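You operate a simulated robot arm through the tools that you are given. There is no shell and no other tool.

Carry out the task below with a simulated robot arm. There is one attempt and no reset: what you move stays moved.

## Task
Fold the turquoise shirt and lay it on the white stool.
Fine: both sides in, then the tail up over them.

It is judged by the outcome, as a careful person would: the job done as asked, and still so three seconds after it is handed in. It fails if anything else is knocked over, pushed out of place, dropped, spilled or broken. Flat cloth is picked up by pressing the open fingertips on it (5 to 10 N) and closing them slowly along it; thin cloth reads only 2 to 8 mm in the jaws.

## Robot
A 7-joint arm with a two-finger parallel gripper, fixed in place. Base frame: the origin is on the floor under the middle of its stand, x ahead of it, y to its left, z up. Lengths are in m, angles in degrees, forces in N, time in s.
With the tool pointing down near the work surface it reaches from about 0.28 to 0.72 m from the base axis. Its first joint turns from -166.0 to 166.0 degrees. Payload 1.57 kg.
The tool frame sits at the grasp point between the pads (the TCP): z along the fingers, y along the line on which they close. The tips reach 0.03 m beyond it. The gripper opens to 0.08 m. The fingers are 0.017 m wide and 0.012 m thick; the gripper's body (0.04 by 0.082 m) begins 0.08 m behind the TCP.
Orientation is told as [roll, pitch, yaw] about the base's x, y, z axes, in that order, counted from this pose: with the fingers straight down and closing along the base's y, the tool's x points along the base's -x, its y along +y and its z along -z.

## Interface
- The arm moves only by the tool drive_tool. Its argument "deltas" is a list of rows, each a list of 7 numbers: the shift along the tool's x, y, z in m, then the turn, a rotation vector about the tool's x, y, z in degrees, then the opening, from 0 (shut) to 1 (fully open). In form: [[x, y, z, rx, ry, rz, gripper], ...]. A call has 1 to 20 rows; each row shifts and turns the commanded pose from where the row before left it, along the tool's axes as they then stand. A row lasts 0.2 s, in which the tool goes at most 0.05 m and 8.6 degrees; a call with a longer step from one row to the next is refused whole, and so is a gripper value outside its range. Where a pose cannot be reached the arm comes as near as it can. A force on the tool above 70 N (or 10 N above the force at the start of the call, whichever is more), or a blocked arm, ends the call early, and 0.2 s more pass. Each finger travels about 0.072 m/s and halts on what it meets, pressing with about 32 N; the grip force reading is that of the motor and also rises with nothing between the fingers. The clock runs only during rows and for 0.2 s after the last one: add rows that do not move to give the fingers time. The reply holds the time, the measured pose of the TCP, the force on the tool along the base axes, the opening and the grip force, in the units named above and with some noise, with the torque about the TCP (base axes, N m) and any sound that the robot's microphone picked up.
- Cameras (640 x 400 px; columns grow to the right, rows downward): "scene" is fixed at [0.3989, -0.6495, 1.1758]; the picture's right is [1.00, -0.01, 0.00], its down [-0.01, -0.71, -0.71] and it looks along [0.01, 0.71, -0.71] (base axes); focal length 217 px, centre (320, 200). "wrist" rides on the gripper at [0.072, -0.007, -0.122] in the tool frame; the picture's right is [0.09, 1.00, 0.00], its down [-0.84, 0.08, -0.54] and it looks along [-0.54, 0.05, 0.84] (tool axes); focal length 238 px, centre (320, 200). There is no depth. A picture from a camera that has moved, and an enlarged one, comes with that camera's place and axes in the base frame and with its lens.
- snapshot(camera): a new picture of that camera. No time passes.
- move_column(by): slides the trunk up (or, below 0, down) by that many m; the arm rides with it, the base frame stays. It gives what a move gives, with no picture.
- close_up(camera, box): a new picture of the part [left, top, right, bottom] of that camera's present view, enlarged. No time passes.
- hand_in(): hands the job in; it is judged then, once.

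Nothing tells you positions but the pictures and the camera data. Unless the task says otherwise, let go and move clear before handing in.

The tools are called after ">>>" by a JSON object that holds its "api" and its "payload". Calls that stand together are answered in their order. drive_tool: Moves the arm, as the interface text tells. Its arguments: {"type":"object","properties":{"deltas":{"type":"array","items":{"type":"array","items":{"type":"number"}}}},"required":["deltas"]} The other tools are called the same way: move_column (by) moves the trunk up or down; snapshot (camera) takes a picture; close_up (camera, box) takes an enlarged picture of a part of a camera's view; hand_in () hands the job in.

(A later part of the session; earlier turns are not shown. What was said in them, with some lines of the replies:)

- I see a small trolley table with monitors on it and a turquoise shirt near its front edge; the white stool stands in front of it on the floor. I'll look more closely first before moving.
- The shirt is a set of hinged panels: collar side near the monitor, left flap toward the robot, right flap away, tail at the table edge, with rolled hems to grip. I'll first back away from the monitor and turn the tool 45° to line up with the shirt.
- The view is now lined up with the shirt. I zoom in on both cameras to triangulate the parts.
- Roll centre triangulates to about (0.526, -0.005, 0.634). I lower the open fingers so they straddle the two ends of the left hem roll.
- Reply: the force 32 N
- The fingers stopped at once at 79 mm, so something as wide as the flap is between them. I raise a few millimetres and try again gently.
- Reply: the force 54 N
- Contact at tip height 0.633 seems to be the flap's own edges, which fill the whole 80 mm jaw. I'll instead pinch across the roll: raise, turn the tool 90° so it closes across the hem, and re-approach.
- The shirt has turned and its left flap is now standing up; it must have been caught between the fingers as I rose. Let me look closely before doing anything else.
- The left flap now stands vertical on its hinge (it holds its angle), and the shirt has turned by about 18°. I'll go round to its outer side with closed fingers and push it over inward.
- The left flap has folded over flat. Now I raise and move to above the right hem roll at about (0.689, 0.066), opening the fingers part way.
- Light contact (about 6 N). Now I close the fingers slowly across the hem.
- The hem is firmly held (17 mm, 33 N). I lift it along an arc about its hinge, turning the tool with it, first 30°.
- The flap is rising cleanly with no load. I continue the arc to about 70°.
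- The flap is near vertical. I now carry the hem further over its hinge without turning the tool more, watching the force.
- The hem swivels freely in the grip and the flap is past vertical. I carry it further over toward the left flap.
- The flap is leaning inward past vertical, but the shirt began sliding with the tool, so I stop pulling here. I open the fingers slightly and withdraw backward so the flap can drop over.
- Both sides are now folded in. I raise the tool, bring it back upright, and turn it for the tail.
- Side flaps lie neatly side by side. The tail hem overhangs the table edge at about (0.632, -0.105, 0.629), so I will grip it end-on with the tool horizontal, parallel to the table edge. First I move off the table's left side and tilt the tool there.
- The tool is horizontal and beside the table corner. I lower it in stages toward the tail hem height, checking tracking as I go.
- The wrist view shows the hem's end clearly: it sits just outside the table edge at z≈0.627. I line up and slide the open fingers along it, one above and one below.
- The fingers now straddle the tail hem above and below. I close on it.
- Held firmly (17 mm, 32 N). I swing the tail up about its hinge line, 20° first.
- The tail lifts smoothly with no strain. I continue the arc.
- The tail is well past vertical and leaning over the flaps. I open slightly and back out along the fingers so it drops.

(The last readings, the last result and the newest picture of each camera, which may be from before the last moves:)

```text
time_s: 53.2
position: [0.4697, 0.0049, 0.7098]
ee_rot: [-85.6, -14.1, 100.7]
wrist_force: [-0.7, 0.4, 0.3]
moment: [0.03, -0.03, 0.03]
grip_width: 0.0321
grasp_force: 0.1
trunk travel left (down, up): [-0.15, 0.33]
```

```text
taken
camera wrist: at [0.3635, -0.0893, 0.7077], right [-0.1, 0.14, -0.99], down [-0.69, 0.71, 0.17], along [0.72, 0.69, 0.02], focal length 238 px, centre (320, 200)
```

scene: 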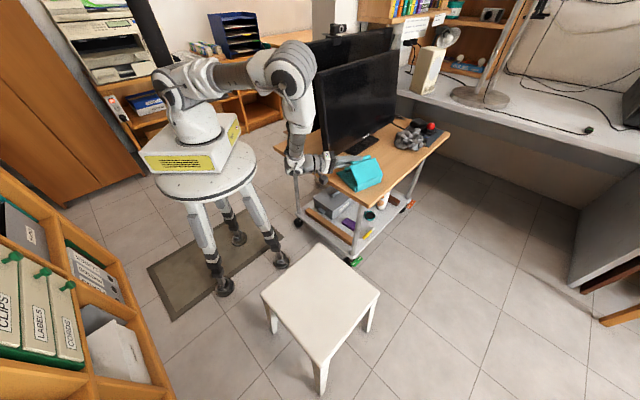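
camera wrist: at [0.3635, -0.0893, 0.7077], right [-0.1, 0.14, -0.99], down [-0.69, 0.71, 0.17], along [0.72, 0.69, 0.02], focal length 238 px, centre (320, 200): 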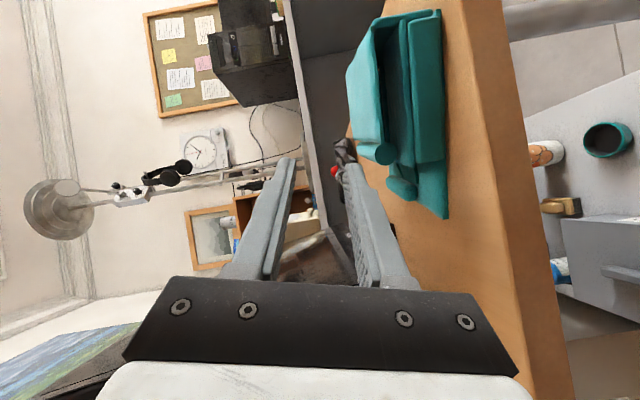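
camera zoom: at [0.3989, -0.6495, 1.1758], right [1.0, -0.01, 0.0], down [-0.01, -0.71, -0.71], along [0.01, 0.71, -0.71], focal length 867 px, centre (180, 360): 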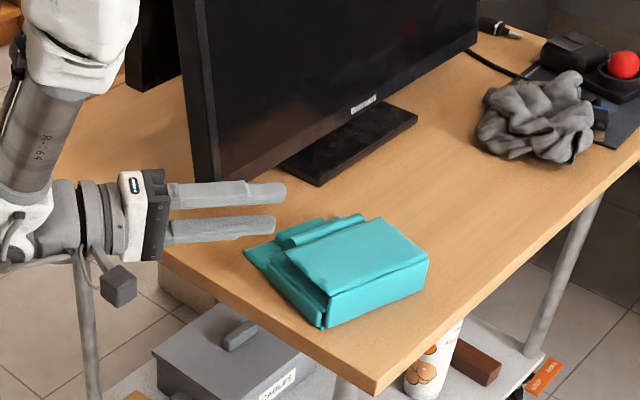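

The tail is folded over; the shirt is now a neat packet with its collar roll free. I move away from the monitor and bring the tool upright to look from above.

>>> {"api": "drive_tool", "payload": {"deltas": [[0.0189, -0.0329, -0.0048, 0, 0, 0, 0.4], [0.0189, -0.0329, -0.0048, 0, 0, 0, 0.4], [0.0189, -0.0329, -0.0048, 0, 0, 0, 0.4], [0.0189, -0.0329, -0.0048, 0, 0, 0, 0.4], [0, 0, 0, 0, 0, 0, 0.4]]}}

>>> {"api": "snapshot", "payload": {"camera": "scene"}}

```text
time_s: 54.4
position: [0.4803, -0.0992, 0.8203]
ee_rot: [-85.6, -14.1, 100.5]
wrist_force: [-0.1, 0.1, -0.8]
moment: [-0.01, 0.03, -0.02]
grip_width: 0.0319
grasp_force: 0.0
trunk travel left (down, up): [-0.15, 0.33]
```

```text
taken
```

scene: 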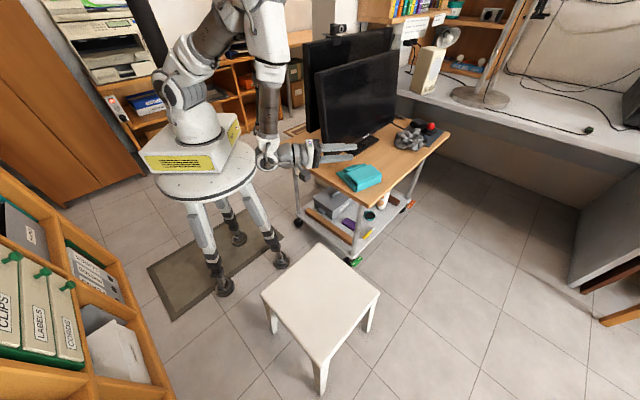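

>>> {"api": "drive_tool", "payload": {"deltas": [[0, 0, 0, -5.37, 5.13, 3.97, 0.4], [0, 0, 0, -5.37, 5.13, 3.97, 0.4], [0, 0, 0, -5.37, 5.13, 3.97, 0.4], [0, 0, 0, -5.37, 5.13, 3.97, 0.4], [0, 0, 0, -5.37, 5.13, 3.97, 0.4], [0, 0, 0, -5.37, 5.13, 3.97, 0.4], [0, 0, 0, 0, 0, 0, 0.4]]}}

>>> {"api": "snapshot", "payload": {"camera": "scene"}}

```text
time_s: 56.0
position: [0.4793, -0.0995, 0.8204]
ee_rot: [-39.5, -21.3, 60.7]
wrist_force: [0.2, 0.2, 0.6]
moment: [0.01, -0.02, 0.01]
grip_width: 0.0316
grasp_force: 0.0
trunk travel left (down, up): [-0.15, 0.33]
```

```text
taken
```

scene: 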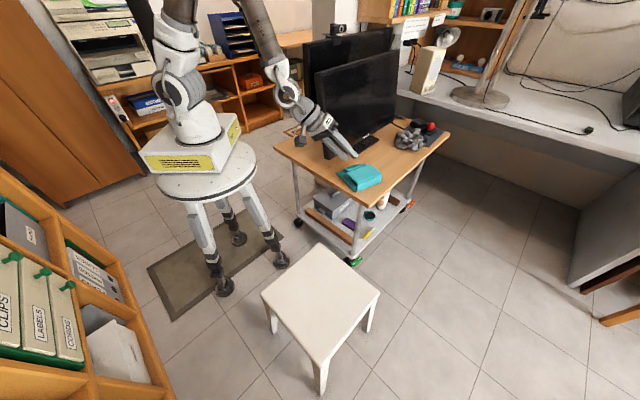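

>>> {"api": "drive_tool", "payload": {"deltas": [[0, 0, 0, -5.37, 5.13, 3.97, 0.4], [0, 0, 0, -5.37, 5.13, 3.97, 0.4], [0, 0, 0, -5.37, 5.13, 3.97, 0.4], [0, 0, 0, -5.37, 5.13, 3.97, 0.4], [0, 0, 0, -5.37, 5.13, 3.97, 0.4], [0, 0, 0, -5.37, 5.13, 3.97, 0.4], [0, 0, 0, 0, 0, 0, 0.4]]}}

>>> {"api": "snapshot", "payload": {"camera": "wrist"}}

>>> {"api": "close_up", "payload": {"camera": "scene", "box": [320, 140, 400, 200]}}

```text
time_s: 57.6
position: [0.4801, -0.0991, 0.8195]
ee_rot: [0.4, 0.1, 28.1]
wrist_force: [-0.4, -0.4, 0.3]
moment: [0.04, -0.01, 0.0]
grip_width: 0.0322
grasp_force: 0.1
trunk travel left (down, up): [-0.15, 0.33]
```

```text
taken
camera wrist: at [0.4196, -0.1391, 0.9417], right [-0.55, 0.84, 0.01], down [0.7, 0.46, 0.54], along [0.45, 0.3, -0.84], focal length 238 px, centre (320, 200)
```

wrist: 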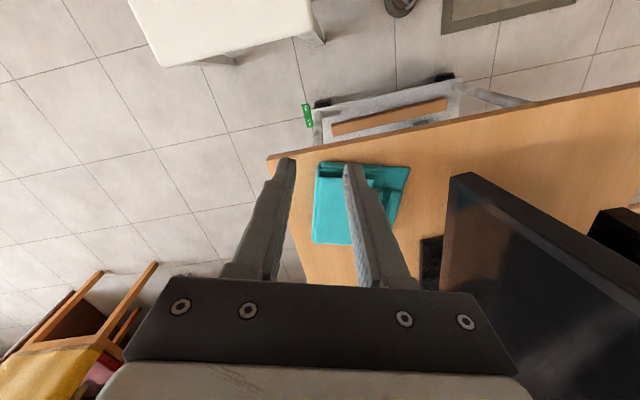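

```text
6.67 times, centred on (360, 170) of scene
camera zoom: at [0.3989, -0.6495, 1.1758], right [1.0, -0.01, 0.0], down [-0.01, -0.71, -0.71], along [0.01, 0.71, -0.71], focal length 1444 px, centre (53, 400)
```

zoom: 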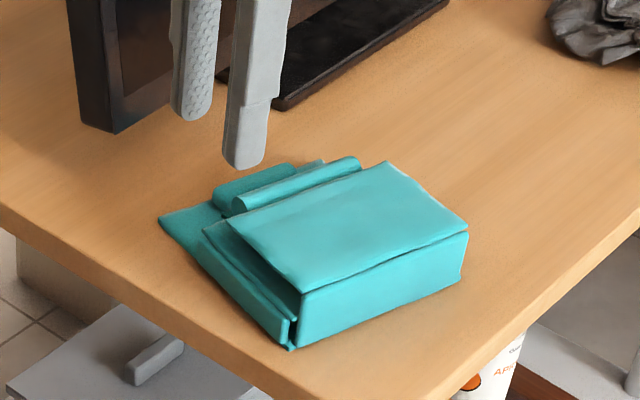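

>>> {"api": "drive_tool", "payload": {"deltas": [[-0.033, 0.02, 0, 0, 0, 0, 0.4], [-0.033, 0.02, 0, 0, 0, 0, 0.4], [-0.032, 0.021, 0, 0, 0, 0, 0.4], [0, 0, 0, 0, 0, 0, 0.4]]}}

>>> {"api": "snapshot", "payload": {"camera": "wrist"}}

```text
time_s: 58.6
position: [0.5369, 0.0015, 0.8174]
ee_rot: [0.2, 0.0, 28.1]
wrist_force: [0.1, 0.2, -0.2]
moment: [0.04, -0.01, 0.01]
grip_width: 0.032
grasp_force: 0.1
trunk travel left (down, up): [-0.15, 0.33]
```

```text
taken
camera wrist: at [0.4766, -0.0391, 0.9402], right [-0.55, 0.83, 0.0], down [0.7, 0.46, 0.54], along [0.45, 0.3, -0.84], focal length 238 px, centre (320, 200)
```

wrist: 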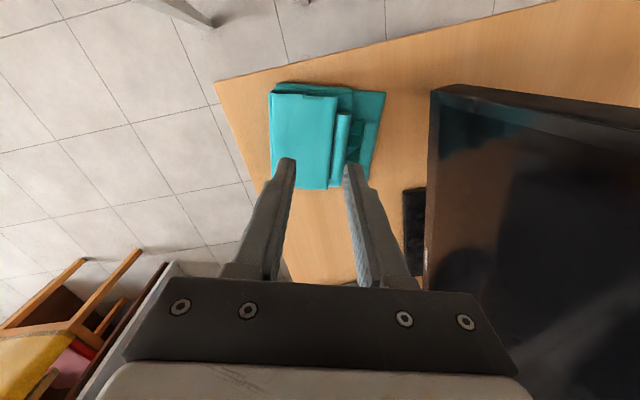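

>>> {"api": "close_up", "payload": {"camera": "wrist", "box": [255, 70, 405, 200]}}

>>> {"api": "close_up", "payload": {"camera": "wrist", "box": [325, 85, 395, 195]}}

>>> {"api": "close_up", "payload": {"camera": "scene", "box": [335, 150, 385, 195]}}

```text
3.08 times, centred on (330, 135) of wrist
camera zoom: at [0.4766, -0.0391, 0.9402], right [-0.55, 0.83, 0.0], down [0.7, 0.46, 0.54], along [0.45, 0.3, -0.84], focal length 733 px, centre (289, 400)
```

zoom: 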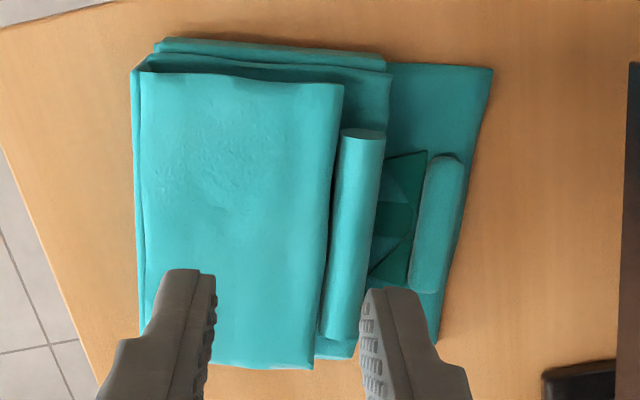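

```text
3.64 times, centred on (360, 140) of wrist
camera zoom: at [0.4766, -0.0391, 0.9402], right [-0.55, 0.83, 0.0], down [0.7, 0.46, 0.54], along [0.45, 0.3, -0.84], focal length 867 px, centre (174, 418)
```

zoom: 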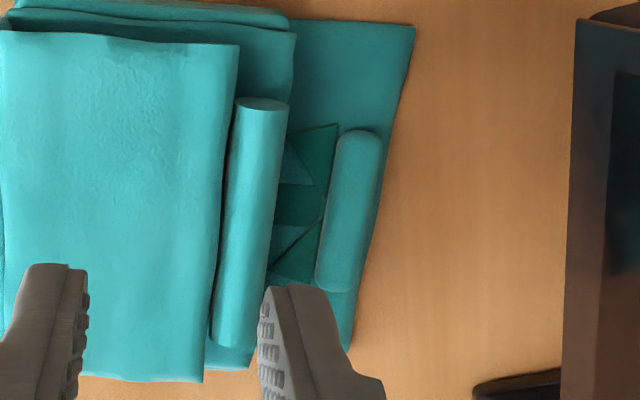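

```text
8.89 times, centred on (360, 172) of scene
camera zoom: at [0.3989, -0.6495, 1.1758], right [1.0, -0.01, 0.0], down [-0.01, -0.71, -0.71], along [0.01, 0.71, -0.71], focal length 1926 px, centre (-36, 444)
```

zoom: 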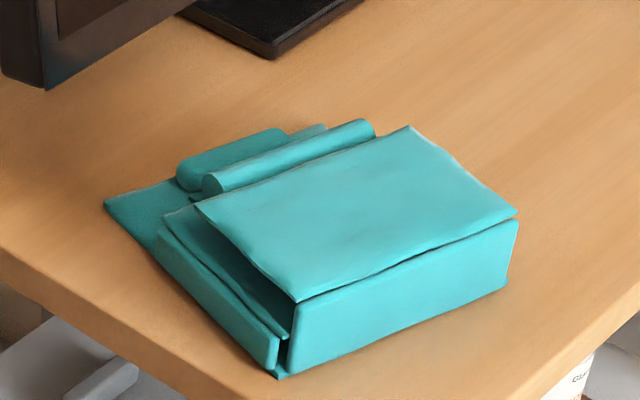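

From above, the collar roll is at about (0.5315, 0.0716, 0.640), with about 2 cm of gap to the tail hem. I move above it, staying high, and check the arm's clearance from the monitor.

>>> {"api": "drive_tool", "payload": {"deltas": [[-0.0094, 0.0215, 0, 0, 0, 0, 0.33], [-0.0094, 0.0215, 0, 0, 0, 0, 0.33], [-0.0094, 0.0214, 0, 0, 0, -2, 0.33], [0, 0, 0, 0, 0, 0, 0.33]]}}

>>> {"api": "snapshot", "payload": {"camera": "scene"}}

>>> {"api": "snapshot", "payload": {"camera": "wrist"}}

>>> {"api": "close_up", "payload": {"camera": "scene", "box": [240, 0, 420, 200]}}

```text
time_s: 59.6
position: [0.5318, 0.071, 0.8188]
ee_rot: [0.1, 0.0, 30.1]
wrist_force: [0.0, 0.4, -0.6]
moment: [-0.02, 0.01, 0.0]
grip_width: 0.0264
grasp_force: 0.1
trunk travel left (down, up): [-0.15, 0.33]
```

```text
taken
```

scene: 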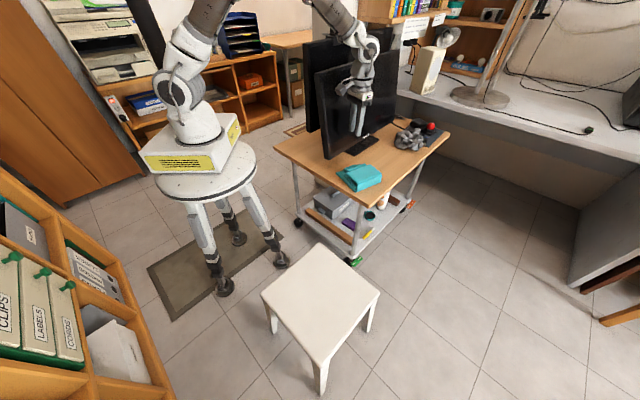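

```text
taken
camera wrist: at [0.4737, 0.0289, 0.9411], right [-0.58, 0.82, 0.0], down [0.69, 0.48, 0.54], along [0.44, 0.32, -0.84], focal length 238 px, centre (320, 200)
```

wrist: 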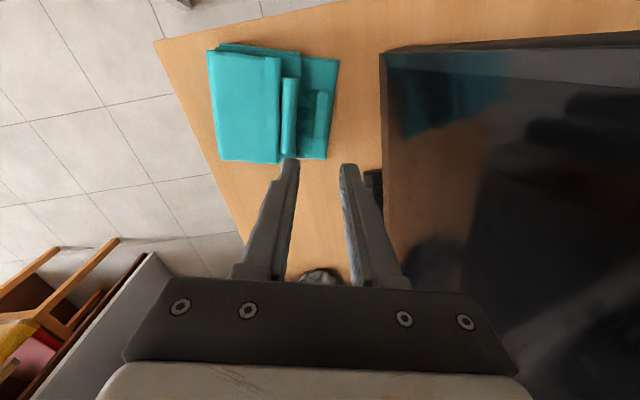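

```text
2.00 times, centred on (330, 100) of scene
camera zoom: at [0.3989, -0.6495, 1.1758], right [1.0, -0.01, 0.0], down [-0.01, -0.71, -0.71], along [0.01, 0.71, -0.71], focal length 433 px, centre (300, 400)
```

zoom: 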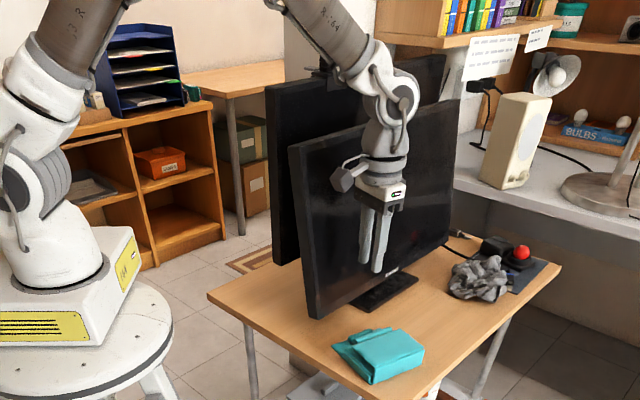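

Clearance looks adequate but the forearm would come near the monitor's corner when lowering, so I raise the trunk 0.15 m first to make the forearm steeper, then descend.

>>> {"api": "move_column", "payload": {"by": 0.15}}

>>> {"api": "drive_tool", "payload": {"deltas": [[0, 0, 0.04, 0, 0, 0, 0.33], [0, 0, 0.04, 0, 0, 0, 0.33], [0, 0, 0.04, 0, 0, 0, 0.33], [0, 0, 0.04, 0, 0, 0, 0.33], [0, 0, 0, 0, 0, 0, 0.33]]}}

>>> {"api": "close_up", "payload": {"camera": "scene", "box": [240, 0, 420, 200]}}

```text
time_s: 61.4
position: [0.5321, 0.0716, 0.9687]
ee_rot: [0.2, 0.0, 30.1]
wrist_force: [-0.6, 0.4, 0.4]
moment: [-0.01, 0.0, 0.0]
grip_width: 0.0265
grasp_force: 0.0
trunk travel left (down, up): [-0.3, 0.18]
```

```text
time_s: 62.5
position: [0.5312, 0.0723, 0.8069]
ee_rot: [0.1, 0.0, 30.2]
wrist_force: [0.0, 0.0, -1.0]
moment: [-0.02, 0.01, 0.01]
grip_width: 0.0265
grasp_force: 0.1
trunk travel left (down, up): [-0.3, 0.18]
```

```text
2.00 times, centred on (330, 100) of scene
camera zoom: at [0.3989, -0.6495, 1.1758], right [1.0, -0.01, 0.0], down [-0.01, -0.71, -0.71], along [0.01, 0.71, -0.71], focal length 433 px, centre (300, 400)
```

zoom: 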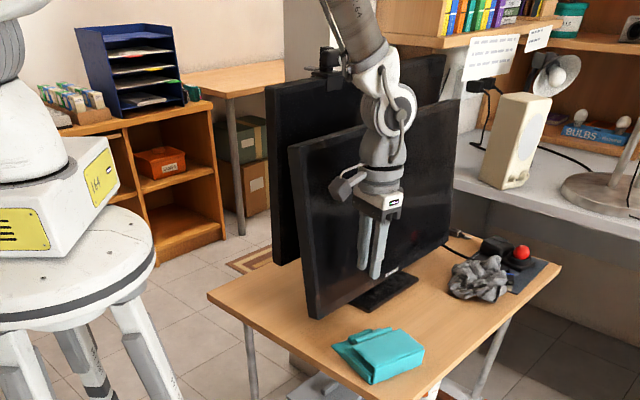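

>>> {"api": "drive_tool", "payload": {"deltas": [[0, 0, 0.04, 0, 0, 0, 0.33], [0, 0, 0.04, 0, 0, 0, 0.33], [0, 0, 0, 0, 0, 0, 0.33]]}}

>>> {"api": "close_up", "payload": {"camera": "wrist", "box": [230, 60, 430, 220]}}

>>> {"api": "close_up", "payload": {"camera": "scene", "box": [330, 140, 390, 190]}}

```text
time_s: 63.4
position: [0.5304, 0.0731, 0.7284]
ee_rot: [0.2, 0.0, 30.1]
wrist_force: [0.4, -0.2, -0.6]
moment: [0.0, -0.01, 0.01]
grip_width: 0.0264
grasp_force: 0.1
trunk travel left (down, up): [-0.3, 0.18]
```

```text
2.50 times, centred on (330, 140) of wrist
camera zoom: at [0.4712, 0.0307, 0.85], right [-0.58, 0.81, 0.0], down [0.69, 0.49, 0.54], along [0.44, 0.32, -0.84], focal length 596 px, centre (295, 350)
```

zoom: 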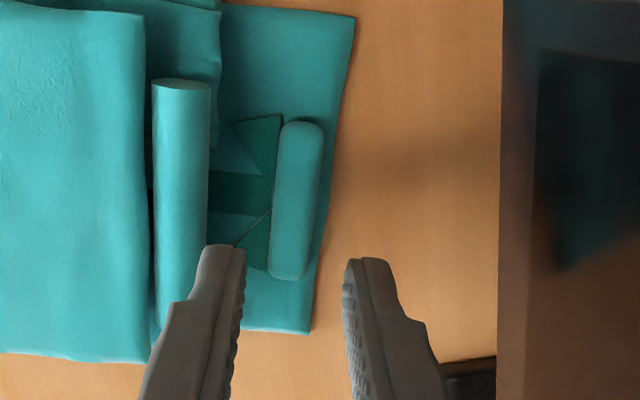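

```text
8.00 times, centred on (360, 165) of scene
camera zoom: at [0.3989, -0.6495, 1.1758], right [1.0, -0.01, 0.0], down [-0.01, -0.71, -0.71], along [0.01, 0.71, -0.71], focal length 1733 px, centre (0, 480)
```

zoom: 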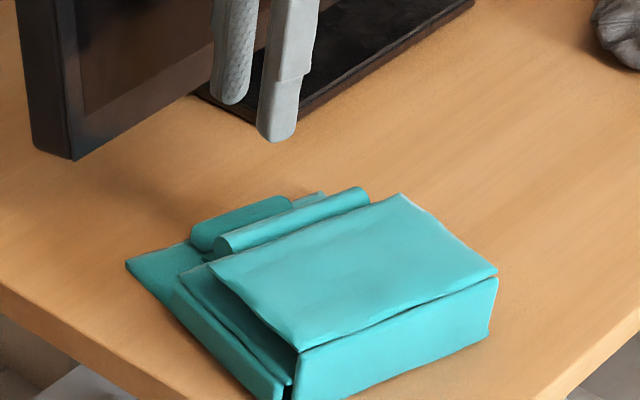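

>>> {"api": "drive_tool", "payload": {"deltas": [[0, 0.0015, 0.02, 0, 0, 0, 0.31], [0, 0, 0.015, 0, 0, 0, 0.31], [0, 0, 0.012, 0, 0, 0, 0.31], [0, 0, 0.008, 0, 0, 0, 0.31], [0, 0, 0.004, 0, 0, 0, 0.31], [0, 0, 0, 0, 0, 0, 0.31]]}}

>>> {"api": "close_up", "payload": {"camera": "wrist", "box": [230, 60, 430, 220]}}

>>> {"api": "close_up", "payload": {"camera": "scene", "box": [330, 140, 390, 190]}}

```text
time_s: 64.8
position: [0.5314, 0.0725, 0.6698]
ee_rot: [0.2, 0.0, 30.1]
wrist_force: [-0.9, -1.0, 0.0]
moment: [0.01, -0.01, 0.01]
grip_width: 0.0246
grasp_force: 0.1
trunk travel left (down, up): [-0.3, 0.18]
```

```text
2.50 times, centred on (330, 140) of wrist
camera zoom: at [0.4729, 0.0309, 0.7917], right [-0.58, 0.81, 0.0], down [0.69, 0.49, 0.54], along [0.44, 0.32, -0.84], focal length 596 px, centre (295, 350)
```

zoom: 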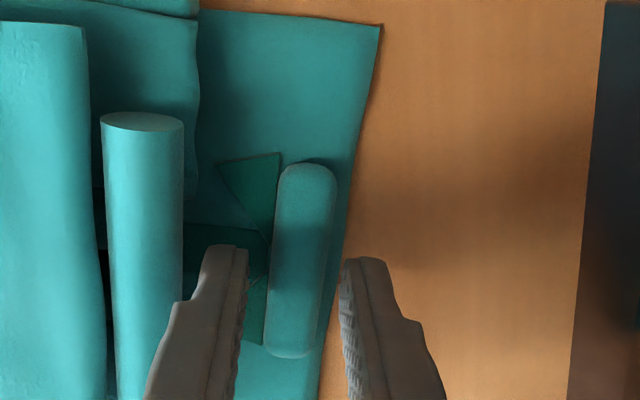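

```text
8.00 times, centred on (360, 165) of scene
camera zoom: at [0.3989, -0.6495, 1.1758], right [1.0, -0.01, 0.0], down [-0.01, -0.71, -0.71], along [0.01, 0.71, -0.71], focal length 1733 px, centre (0, 480)
```

zoom: 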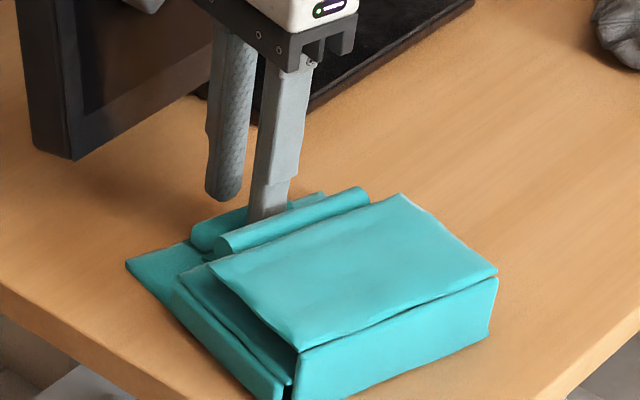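

The fingers straddle the collar roll nicely. I go down the last few millimetres until light contact.

>>> {"api": "drive_tool", "payload": {"deltas": [[0, 0, 0.003, 0, 0, 0, 0.31], [0, 0, 0.002, 0, 0, 0, 0.31], [0, 0, 0, 0, 0, 0, 0.31]]}}

```text
time_s: 65.5
position: [0.5316, 0.0735, 0.6651]
ee_rot: [0.2, 0.0, 30.1]
wrist_force: [0.6, 0.6, 0.5]
moment: [-0.03, -0.03, 0.0]
grip_width: 0.0251
grasp_force: 0.1
trunk travel left (down, up): [-0.3, 0.18]
```

>>> {"api": "drive_tool", "payload": {"deltas": [[0, 0, 0.002, 0, 0, 0, 0.31], [0, 0, 0.001, 0, 0, 0, 0.31], [0, 0, 0, 0, 0, 0, 0.31]]}}

```text
time_s: 66.3
position: [0.532, 0.0738, 0.6623]
ee_rot: [0.2, 0.0, 30.1]
wrist_force: [0.5, -0.4, 0.0]
moment: [0.0, 0.01, 0.02]
grip_width: 0.0246
grasp_force: 0.1
trunk travel left (down, up): [-0.3, 0.18]
```

>>> {"api": "drive_tool", "payload": {"deltas": [[0, 0, 0.001, 0, 0, 0, 0.28], [0, 0, 0, 0, 0, 0, 0.24], [0, 0, 0, 0, 0, 0, 0.2], [0, 0, 0, 0, 0, 0, 0.15], [0, 0, 0, 0, 0, 0, 0.1], [0, 0, 0, 0, 0, 0, 0.05], [0, 0, 0, 0, 0, 0, 0], [0, 0, 0, 0, 0, 0, 0]]}}

>>> {"api": "close_up", "payload": {"camera": "wrist", "box": [230, 60, 430, 220]}}

>>> {"api": "close_up", "payload": {"camera": "scene", "box": [330, 140, 390, 190]}}

```text
time_s: 68.2
position: [0.5317, 0.0732, 0.6617]
ee_rot: [0.2, 0.0, 30.1]
wrist_force: [0.7, -0.7, -0.4]
moment: [-0.04, -0.01, -0.11]
grip_width: 0.0157
grasp_force: 31.1
trunk travel left (down, up): [-0.3, 0.18]
```

```text
2.50 times, centred on (330, 140) of wrist
camera zoom: at [0.4724, 0.0311, 0.7834], right [-0.58, 0.82, 0.0], down [0.69, 0.48, 0.54], along [0.44, 0.32, -0.84], focal length 596 px, centre (295, 350)
```

zoom: 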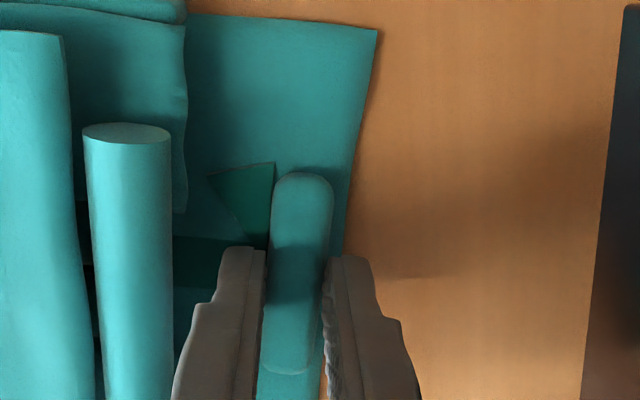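

```text
8.00 times, centred on (360, 165) of scene
camera zoom: at [0.3989, -0.6495, 1.1758], right [1.0, -0.01, 0.0], down [-0.01, -0.71, -0.71], along [0.01, 0.71, -0.71], focal length 1733 px, centre (0, 480)
```

zoom: 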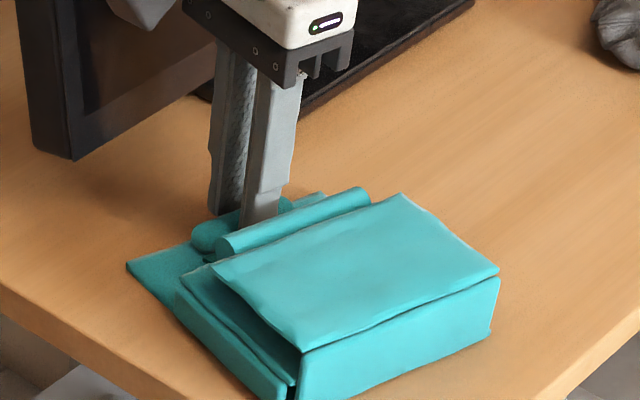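

Collar roll held (15.7 mm, 31 N). A small slow test lift.

>>> {"api": "drive_tool", "payload": {"deltas": [[0, 0, -0.005, 0, 0, 0, 0], [0, 0, -0.005, 0, 0, 0, 0], [0, 0, -0.005, 0, 0, 0, 0], [0, 0, -0.005, 0, 0, 0, 0], [0, 0, 0, 0, 0, 0, 0], [0, 0, 0, 0, 0, 0, 0]]}}

>>> {"api": "close_up", "payload": {"camera": "scene", "box": [330, 140, 400, 190]}}

>>> {"api": "snapshot", "payload": {"camera": "wrist"}}

```text
time_s: 69.5
position: [0.5317, 0.0728, 0.6821]
ee_rot: [0.2, 0.0, 30.0]
wrist_force: [0.3, 0.3, -1.2]
moment: [0.11, 0.07, 0.02]
grip_width: 0.0151
grasp_force: 30.8
trunk travel left (down, up): [-0.3, 0.18]
```

```text
8.00 times, centred on (365, 165) of scene
camera zoom: at [0.3989, -0.6495, 1.1758], right [1.0, -0.01, 0.0], down [-0.01, -0.71, -0.71], along [0.01, 0.71, -0.71], focal length 1733 px, centre (-40, 480)
```

zoom: 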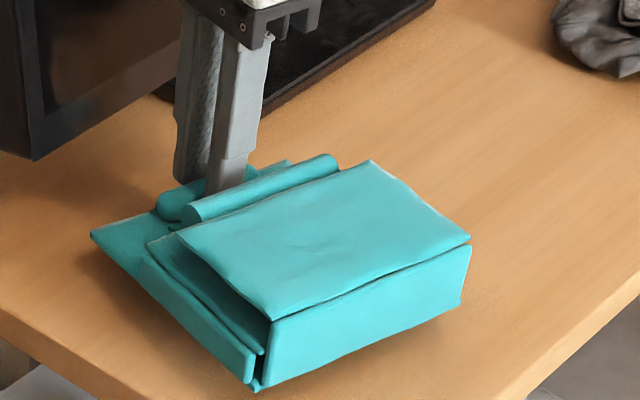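

```text
taken
camera wrist: at [0.4733, 0.0305, 0.8037], right [-0.58, 0.81, 0.0], down [0.69, 0.48, 0.54], along [0.44, 0.32, -0.84], focal length 238 px, centre (320, 200)
```

wrist: 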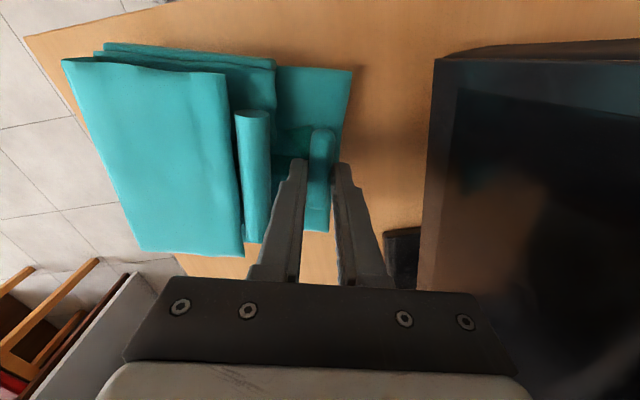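

The packet lifts level and stays folded. I raise it slowly, clear of the table.

>>> {"api": "drive_tool", "payload": {"deltas": [[0, 0, -0.01, 0, 0, 0, 0], [0, 0, -0.015, 0, 0, 0, 0], [0, 0, -0.015, 0, 0, 0, 0], [0, 0, -0.015, 0, 0, 0, 0], [0, 0, -0.015, 0, 0, 0, 0], [0, 0, -0.015, 0, 0, 0, 0], [0, 0, -0.01, 0, 0, 0, 0], [0, 0, -0.005, 0, 0, 0, 0], [0, 0, 0, 0, 0, 0, 0]]}}

>>> {"api": "close_up", "payload": {"camera": "scene", "box": [310, 90, 430, 190]}}

```text
time_s: 71.5
position: [0.5319, 0.0741, 0.7814]
ee_rot: [0.2, 0.0, 30.1]
wrist_force: [0.1, 0.2, -1.0]
moment: [0.06, 0.07, 0.02]
grip_width: 0.0153
grasp_force: 30.7
trunk travel left (down, up): [-0.3, 0.18]
```

```text
4.00 times, centred on (370, 140) of scene
camera zoom: at [0.3989, -0.6495, 1.1758], right [1.0, -0.01, 0.0], down [-0.01, -0.71, -0.71], along [0.01, 0.71, -0.71], focal length 867 px, centre (120, 440)
```

zoom: 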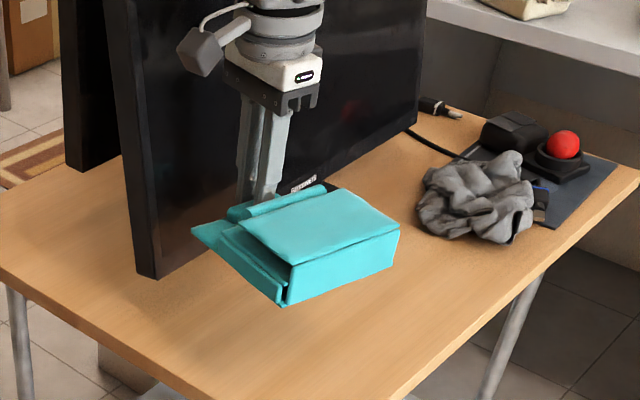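

>>> {"api": "drive_tool", "payload": {"deltas": [[0.008, -0.006, 0, 0, 0, 0, 0], [0.014, -0.0105, 0, 0, 0, 0, 0], [0.017, -0.0128, 0, 0, 0, 0, 0], [0.017, -0.0128, 0, 0, 0, 0, 0], [0.017, -0.0128, 0, 0, 0, 0, 0], [0.017, -0.0128, 0, 0, 0, 0, 0], [0.017, -0.0128, 0, 0, 0, 0, 0], [0.017, -0.0128, 0, 0, 0, 0, 0], [0.017, -0.0128, 0, 0, 0, 0, 0], [0.014, -0.0105, 0, 0, 0, 0, 0], [0.008, -0.006, 0, 0, 0, 0, 0], [0, 0, 0, 0, 0, 0, 0]]}}

>>> {"api": "snapshot", "payload": {"camera": "scene"}}

>>> {"api": "snapshot", "payload": {"camera": "wrist"}}

```text
time_s: 74.2
position: [0.4537, -0.1157, 0.7824]
ee_rot: [0.2, -0.1, 30.1]
wrist_force: [0.2, -0.1, -2.6]
moment: [0.12, 0.07, 0.0]
grip_width: 0.0151
grasp_force: 31.2
trunk travel left (down, up): [-0.3, 0.18]
```

```text
taken
```

scene: 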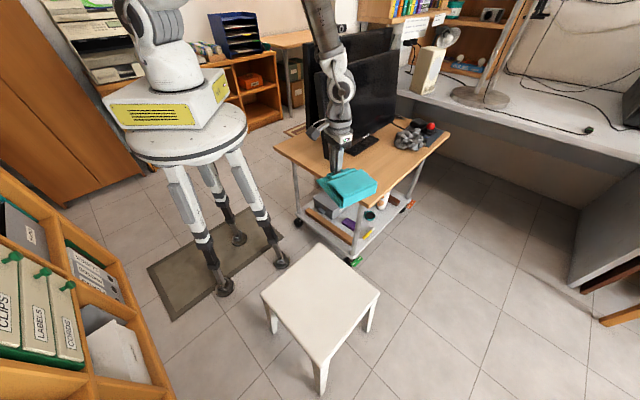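

```text
taken
camera wrist: at [0.3932, -0.1578, 0.9039], right [-0.58, 0.81, 0.0], down [0.69, 0.48, 0.54], along [0.44, 0.32, -0.84], focal length 238 px, centre (320, 200)
```

wrist: 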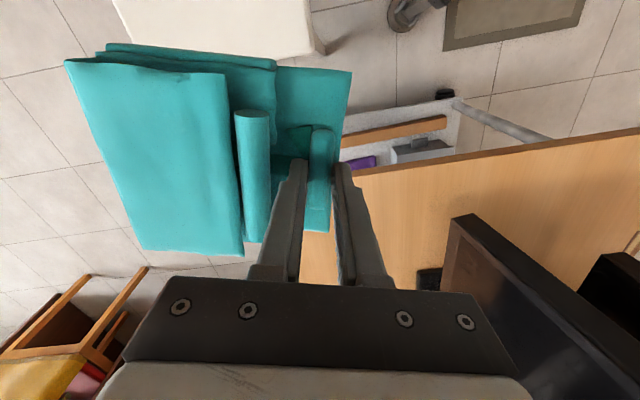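

The packet is steady. I continue to above the stool's centre.

>>> {"api": "drive_tool", "payload": {"deltas": [[0.008, -0.006, 0, 0, 0, 0, 0], [0.014, -0.0104, 0, 0, 0, 0, 0], [0.017, -0.0127, 0, 0, 0, 0, 0], [0.017, -0.0127, 0, 0, 0, 0, 0], [0.017, -0.0127, 0, 0, 0, 0, 0], [0.017, -0.0127, 0, 0, 0, 0, 0], [0.017, -0.0127, 0, 0, 0, 0, 0], [0.017, -0.0127, 0, 0, 0, 0, 0], [0.017, -0.0127, 0, 0, 0, 0, 0], [0.017, -0.0127, 0, 0, 0, 0, 0], [0.0127, -0.0093, 0, 0, 0, 0, 0], [0.007, -0.0048, 0, 0, 0, 0, 0], [0, 0, 0, 0, 0, -3, 0], [0, 0, 0, 0, 0, -4, 0], [0, 0, 0, 0, 0, -4, 0], [0, 0, 0, 0, 0, -4, 0], [0, 0, 0, 0, 0, 0, 0]]}}

>>> {"api": "snapshot", "payload": {"camera": "scene"}}

>>> {"api": "snapshot", "payload": {"camera": "wrist"}}

```text
time_s: 77.8
position: [0.3648, -0.3177, 0.7795]
ee_rot: [0.1, -0.1, 45.2]
wrist_force: [-0.3, -0.5, -1.9]
moment: [0.05, 0.11, -0.02]
grip_width: 0.0154
grasp_force: 31.3
trunk travel left (down, up): [-0.3, 0.18]
```

```text
taken
```

scene: 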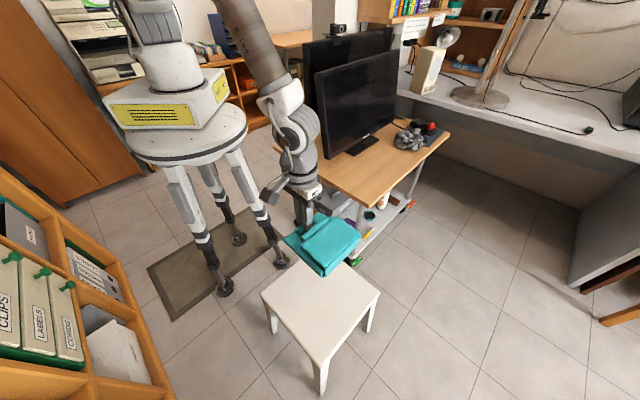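

```text
taken
camera wrist: at [0.3189, -0.3743, 0.9017], right [-0.77, 0.64, 0.0], down [0.54, 0.65, 0.54], along [0.34, 0.42, -0.84], focal length 238 px, centre (320, 200)
```

wrist: 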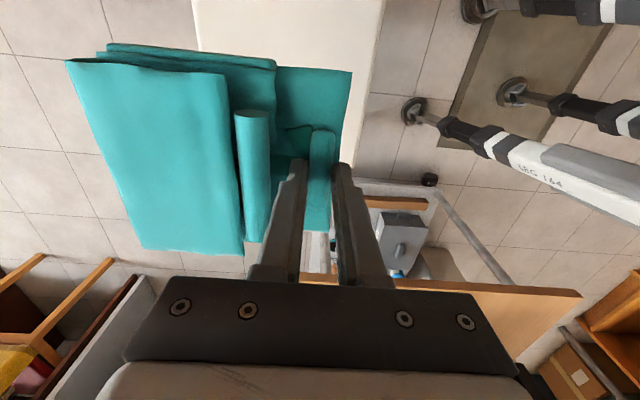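

I lower the packet toward the stool using the trunk first, then finish slowly with the arm.

>>> {"api": "move_column", "payload": {"by": -0.2}}

>>> {"api": "snapshot", "payload": {"camera": "scene"}}

>>> {"api": "snapshot", "payload": {"camera": "wrist"}}

```text
time_s: 79.9
position: [0.3655, -0.319, 0.58]
ee_rot: [0.1, -0.1, 45.1]
wrist_force: [0.0, -0.3, -1.8]
moment: [0.06, 0.07, 0.01]
grip_width: 0.0155
grasp_force: 31.4
trunk travel left (down, up): [-0.1, 0.38]
```

```text
taken
```

scene: 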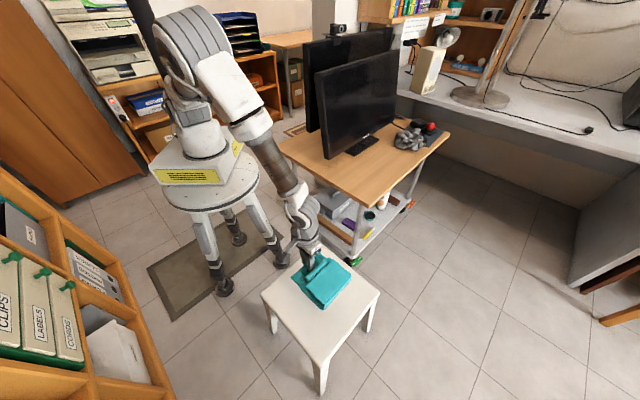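

```text
taken
camera wrist: at [0.3188, -0.3743, 0.7018], right [-0.77, 0.64, 0.0], down [0.54, 0.65, 0.54], along [0.34, 0.42, -0.84], focal length 238 px, centre (320, 200)
```

wrist: 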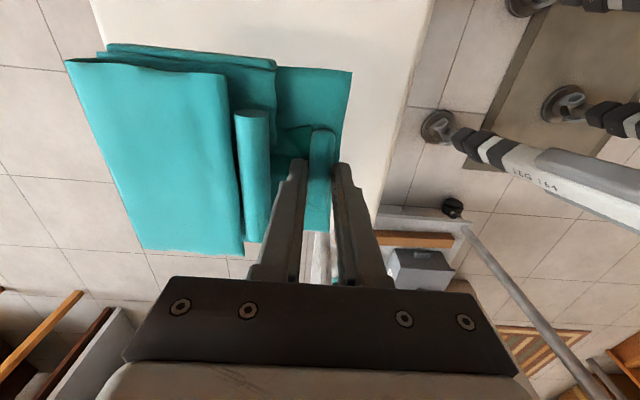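

Centred over the stool. I lower gently toward contact.

>>> {"api": "drive_tool", "payload": {"deltas": [[0, 0, 0.01, 0, 0, 0, 0], [0, 0, 0.015, 0, 0, 0, 0], [0, 0, 0.015, 0, 0, 0, 0], [0, 0, 0.015, 0, 0, 0, 0], [0, 0, 0.01, 0, 0, 0, 0], [0, 0, 0.008, 0, 0, 0, 0], [0, 0, 0, 0, 0, 0, 0]]}}

>>> {"api": "close_up", "payload": {"camera": "scene", "box": [250, 230, 390, 370]}}

```text
time_s: 81.5
position: [0.3634, -0.3171, 0.5072]
ee_rot: [0.2, 0.0, 45.0]
wrist_force: [0.7, 0.0, -2.7]
moment: [0.1, 0.09, 0.03]
grip_width: 0.0154
grasp_force: 31.8
trunk travel left (down, up): [-0.1, 0.38]
```

```text
2.86 times, centred on (320, 300) of scene
camera zoom: at [0.3989, -0.6495, 1.1758], right [1.0, -0.01, 0.0], down [-0.01, -0.71, -0.71], along [0.01, 0.71, -0.71], focal length 619 px, centre (320, -86)
```

zoom: 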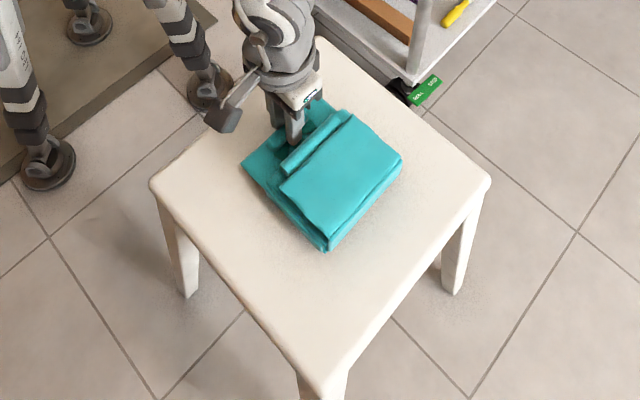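

>>> {"api": "drive_tool", "payload": {"deltas": [[0, 0, 0.004, 0, 0, 0, 0], [0, 0, 0.004, 0, 0, 0, 0], [0, 0, 0.003, 0, 0, 0, 0], [0, 0, 0, 0, 0, 0, 0]]}}

>>> {"api": "drive_tool", "payload": {"deltas": [[0, 0, 0.002, 0, 0, 0, 0], [0, 0, 0.002, 0, 0, 0, 0], [0, 0, 0, 0, 0, 0, 0]]}}

```text
time_s: 82.5
position: [0.3636, -0.3176, 0.4953]
ee_rot: [0.2, -0.2, 45.0]
wrist_force: [0.1, 0.6, -1.9]
moment: [0.06, 0.1, -0.03]
grip_width: 0.0157
grasp_force: 31.0
trunk travel left (down, up): [-0.1, 0.38]
```

```text
time_s: 83.3
position: [0.3651, -0.3165, 0.4929]
ee_rot: [0.2, -0.1, 45.2]
wrist_force: [-0.4, 0.8, -0.2]
moment: [-0.04, -0.07, 0.05]
grip_width: 0.0156
grasp_force: 31.1
trunk travel left (down, up): [-0.1, 0.38]
```

>>> {"api": "drive_tool", "payload": {"deltas": [[0, 0, 0.002, 0, 0, 0, 0], [0, 0, 0, 0, 0, 0, 0]]}}

>>> {"api": "close_up", "payload": {"camera": "scene", "box": [280, 240, 360, 310]}}

```text
time_s: 83.9
position: [0.3649, -0.3181, 0.492]
ee_rot: [0.2, 0.1, 45.1]
wrist_force: [-4.5, 4.9, 19.5]
moment: [0.15, 0.11, -0.03]
grip_width: 0.0151
grasp_force: 30.8
trunk travel left (down, up): [-0.1, 0.38]
```

```text
5.71 times, centred on (320, 275) of scene
camera zoom: at [0.3989, -0.6495, 1.1758], right [1.0, -0.01, 0.0], down [-0.01, -0.71, -0.71], along [0.01, 0.71, -0.71], focal length 1238 px, centre (320, -229)
```

zoom: 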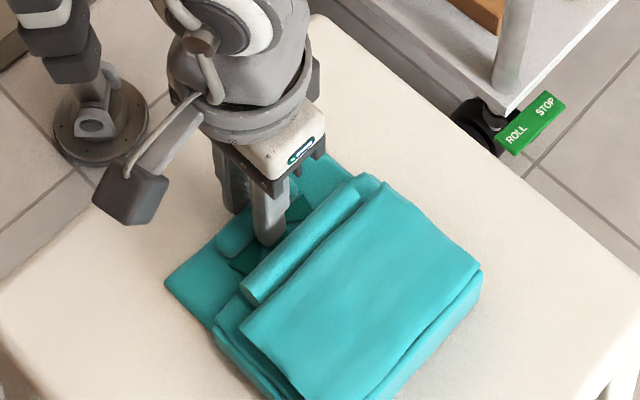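

Contact made; the packet rests on the stool. I relieve the pressure, open slightly, and rise straight up.

>>> {"api": "drive_tool", "payload": {"deltas": [[0, 0, -0.0015, 0, 0, 0, 0], [0, 0, 0, 0, 0, 0, 0.1], [0, 0, 0, 0, 0, 0, 0.2], [0, 0, 0, 0, 0, 0, 0.26], [0, 0, 0, 0, 0, 0, 0.3], [0, 0, 0, 0, 0, 0, 0.3], [0, 0, 0, 0, 0, 0, 0.3]]}}

>>> {"api": "close_up", "payload": {"camera": "wrist", "box": [100, 30, 420, 230]}}

```text
time_s: 85.5
position: [0.3645, -0.3173, 0.4926]
ee_rot: [0.1, -0.1, 45.2]
wrist_force: [0.6, 0.1, -0.5]
moment: [0.01, -0.01, -0.01]
grip_width: 0.0241
grasp_force: 0.1
trunk travel left (down, up): [-0.1, 0.38]
```

```text
2.00 times, centred on (260, 130) of wrist
camera zoom: at [0.3182, -0.3731, 0.6135], right [-0.77, 0.64, 0.0], down [0.54, 0.65, 0.54], along [0.34, 0.42, -0.84], focal length 477 px, centre (440, 340)
```

zoom: 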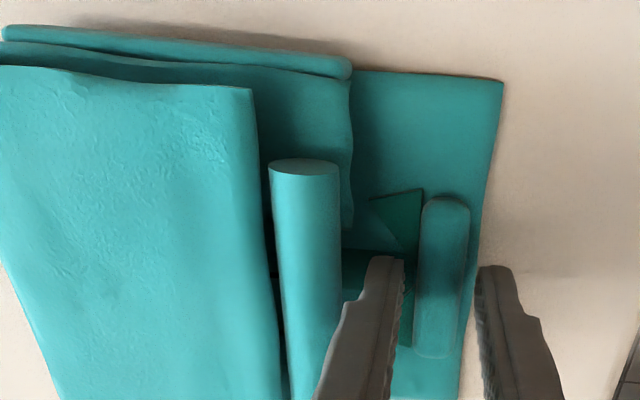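

Released with clearance on both sides. I rise slowly straight up, then check.

>>> {"api": "drive_tool", "payload": {"deltas": [[0, 0, -0.005, 0, 0, 0, 0.3], [0, 0, -0.01, 0, 0, 0, 0.3], [0, 0, -0.015, 0, 0, 0, 0.3], [0, 0, -0.02, 0, 0, 0, 0.3], [0, 0, -0.03, 0, 0, 0, 0.3], [0, 0, -0.04, 0, 0, 0, 0.3], [0, 0, -0.04, 0, 0, 0, 0.3], [0, 0, 0, 0, 0, 0, 0.3]]}}

>>> {"api": "close_up", "payload": {"camera": "scene", "box": [250, 230, 390, 370]}}

>>> {"api": "snapshot", "payload": {"camera": "wrist"}}

```text
time_s: 87.3
position: [0.3636, -0.3177, 0.652]
ee_rot: [0.2, 0.0, 45.2]
wrist_force: [-0.5, -1.2, -0.4]
moment: [0.03, 0.02, -0.01]
grip_width: 0.0238
grasp_force: 0.0
trunk travel left (down, up): [-0.1, 0.38]
```

```text
2.86 times, centred on (320, 300) of scene
camera zoom: at [0.3989, -0.6495, 1.1758], right [1.0, -0.01, 0.0], down [-0.01, -0.71, -0.71], along [0.01, 0.71, -0.71], focal length 619 px, centre (320, -86)
```

zoom: 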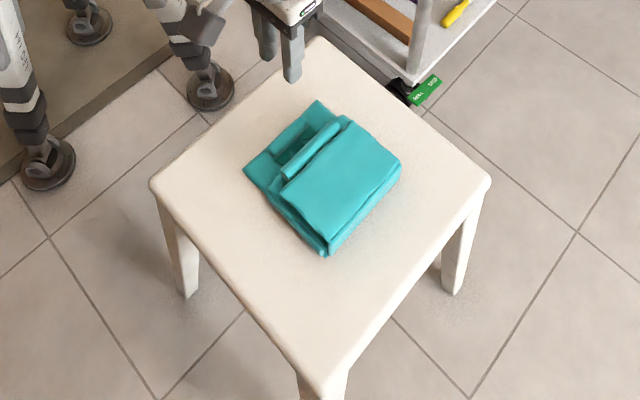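

```text
taken
camera wrist: at [0.3177, -0.374, 0.7738], right [-0.77, 0.64, 0.0], down [0.54, 0.65, 0.54], along [0.34, 0.42, -0.84], focal length 238 px, centre (320, 200)
```

wrist: 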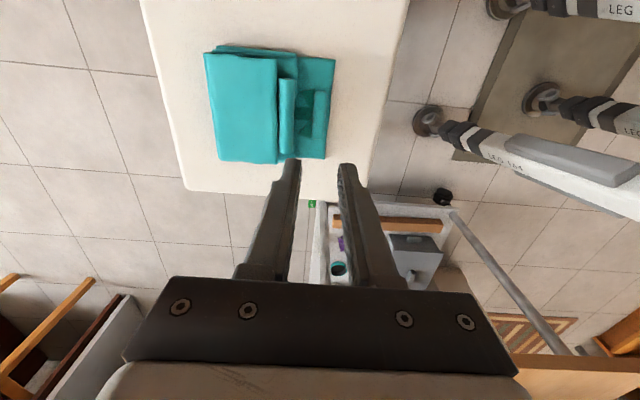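

The folded shirt rests on the stool. I take a close look at the folds and at the table before finishing.

>>> {"api": "close_up", "payload": {"camera": "scene", "box": [295, 255, 350, 295]}}

>>> {"api": "close_up", "payload": {"camera": "wrist", "box": [190, 30, 350, 180]}}

>>> {"api": "snapshot", "payload": {"camera": "scene"}}

```text
10.00 times, centred on (322, 275) of scene
camera zoom: at [0.3989, -0.6495, 1.1758], right [1.0, -0.01, 0.0], down [-0.01, -0.71, -0.71], along [0.01, 0.71, -0.71], focal length 2166 px, centre (295, -550)
```

zoom: 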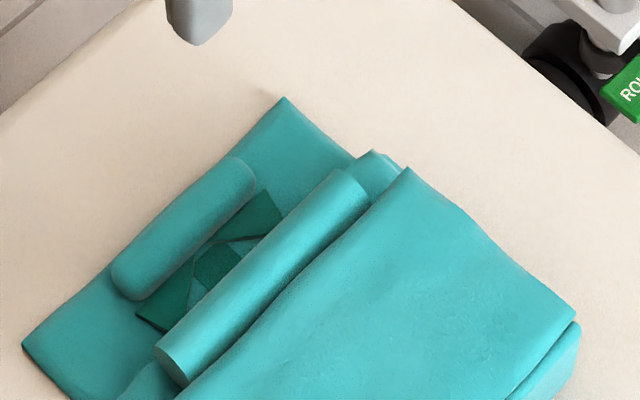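

```text
2.67 times, centred on (270, 105) of wrist
camera zoom: at [0.3177, -0.374, 0.7738], right [-0.77, 0.64, 0.0], down [0.54, 0.65, 0.54], along [0.34, 0.42, -0.84], focal length 636 px, centre (453, 453)
```

zoom: 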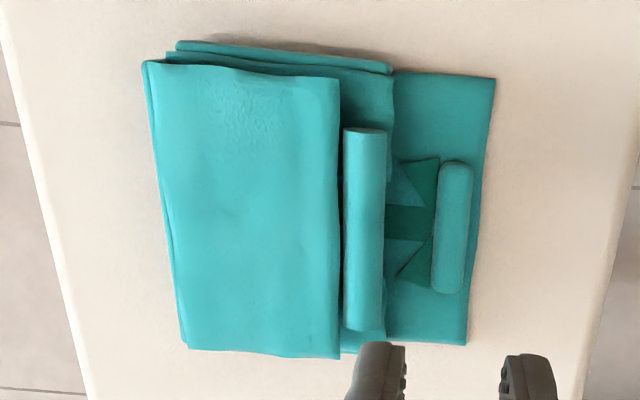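

```text
taken
```

scene: 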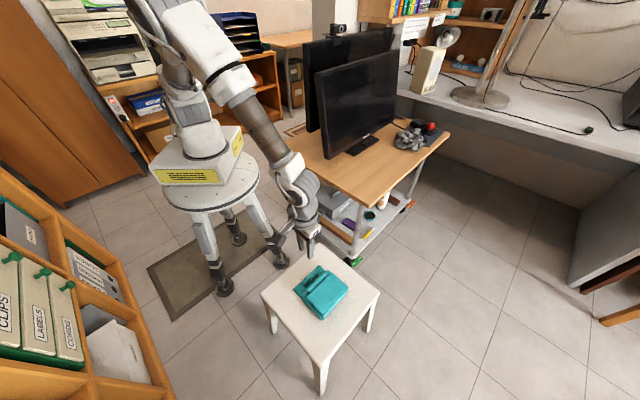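

Both sides lie in, the tail covers them, and nothing else has moved. I raise the arm a bit more, clear of the stool, and let a few moments pass.

>>> {"api": "drive_tool", "payload": {"deltas": [[0, 0, -0.04, 0, 0, 0, 0.3], [0, 0, -0.04, 0, 0, 0, 0.3], [0, 0, -0.04, 0, 0, 0, 0.3], [0, 0, 0, 0, 0, 0, 0.3], [0, 0, 0, 0, 0, 0, 0.3], [0, 0, 0, 0, 0, 0, 0.3], [0, 0, 0, 0, 0, 0, 0.3], [0, 0, 0, 0, 0, 0, 0.3]]}}

>>> {"api": "snapshot", "payload": {"camera": "scene"}}

>>> {"api": "snapshot", "payload": {"camera": "wrist"}}

```text
time_s: 89.1
position: [0.3664, -0.3173, 0.7724]
ee_rot: [0.3, -0.1, 45.1]
wrist_force: [0.1, 0.7, 0.1]
moment: [0.02, 0.03, -0.01]
grip_width: 0.0242
grasp_force: 0.0
trunk travel left (down, up): [-0.1, 0.38]
```

```text
taken
```

scene: 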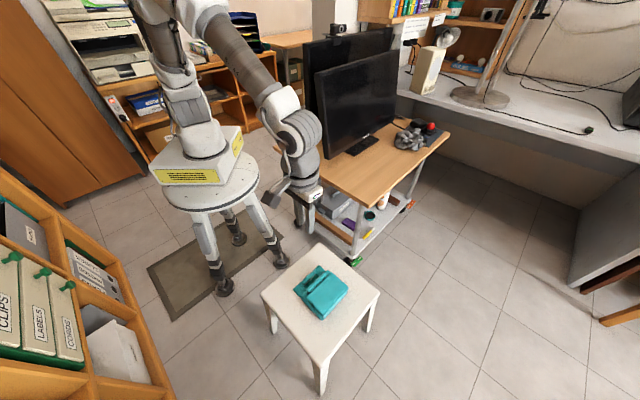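

```text
taken
camera wrist: at [0.3208, -0.3741, 0.894], right [-0.77, 0.64, 0.0], down [0.54, 0.65, 0.54], along [0.34, 0.42, -0.84], focal length 238 px, centre (320, 200)
```

wrist: 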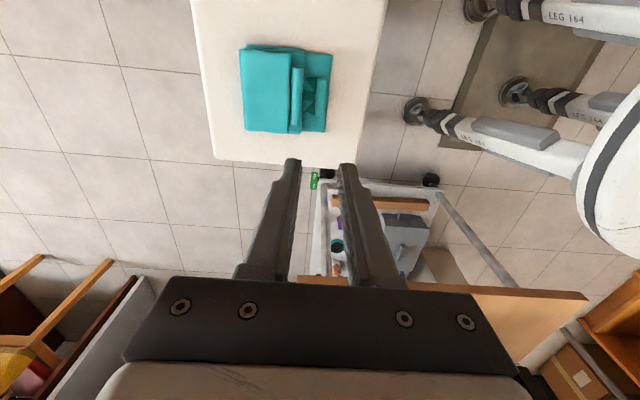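

The shirt lies folded and still on the stool, the gripper is clear, and the rest of the scene is unchanged. I hand the job in.

>>> {"api": "hand_in", "payload": {}}

```text
The job is handed in.
```

The turquoise shirt is folded and lying near the middle of the white stool: both sides are in and the tail is up over them. I've handed the job in but have no verdict yet.

- **Slip while folding:** the left flap caught in the open fingers as I rose, which turned the shirt about 18° on the table. I worked from that new position and the folds were not affected.
- **Surroundings:** in the last pictures the monitor, the trolley and its contents, and the stool looked unmoved. Nothing was dropped or knocked over.
- **Arm:** the gripper is open and well above the stool. The trunk is 5 cm lower than it started.
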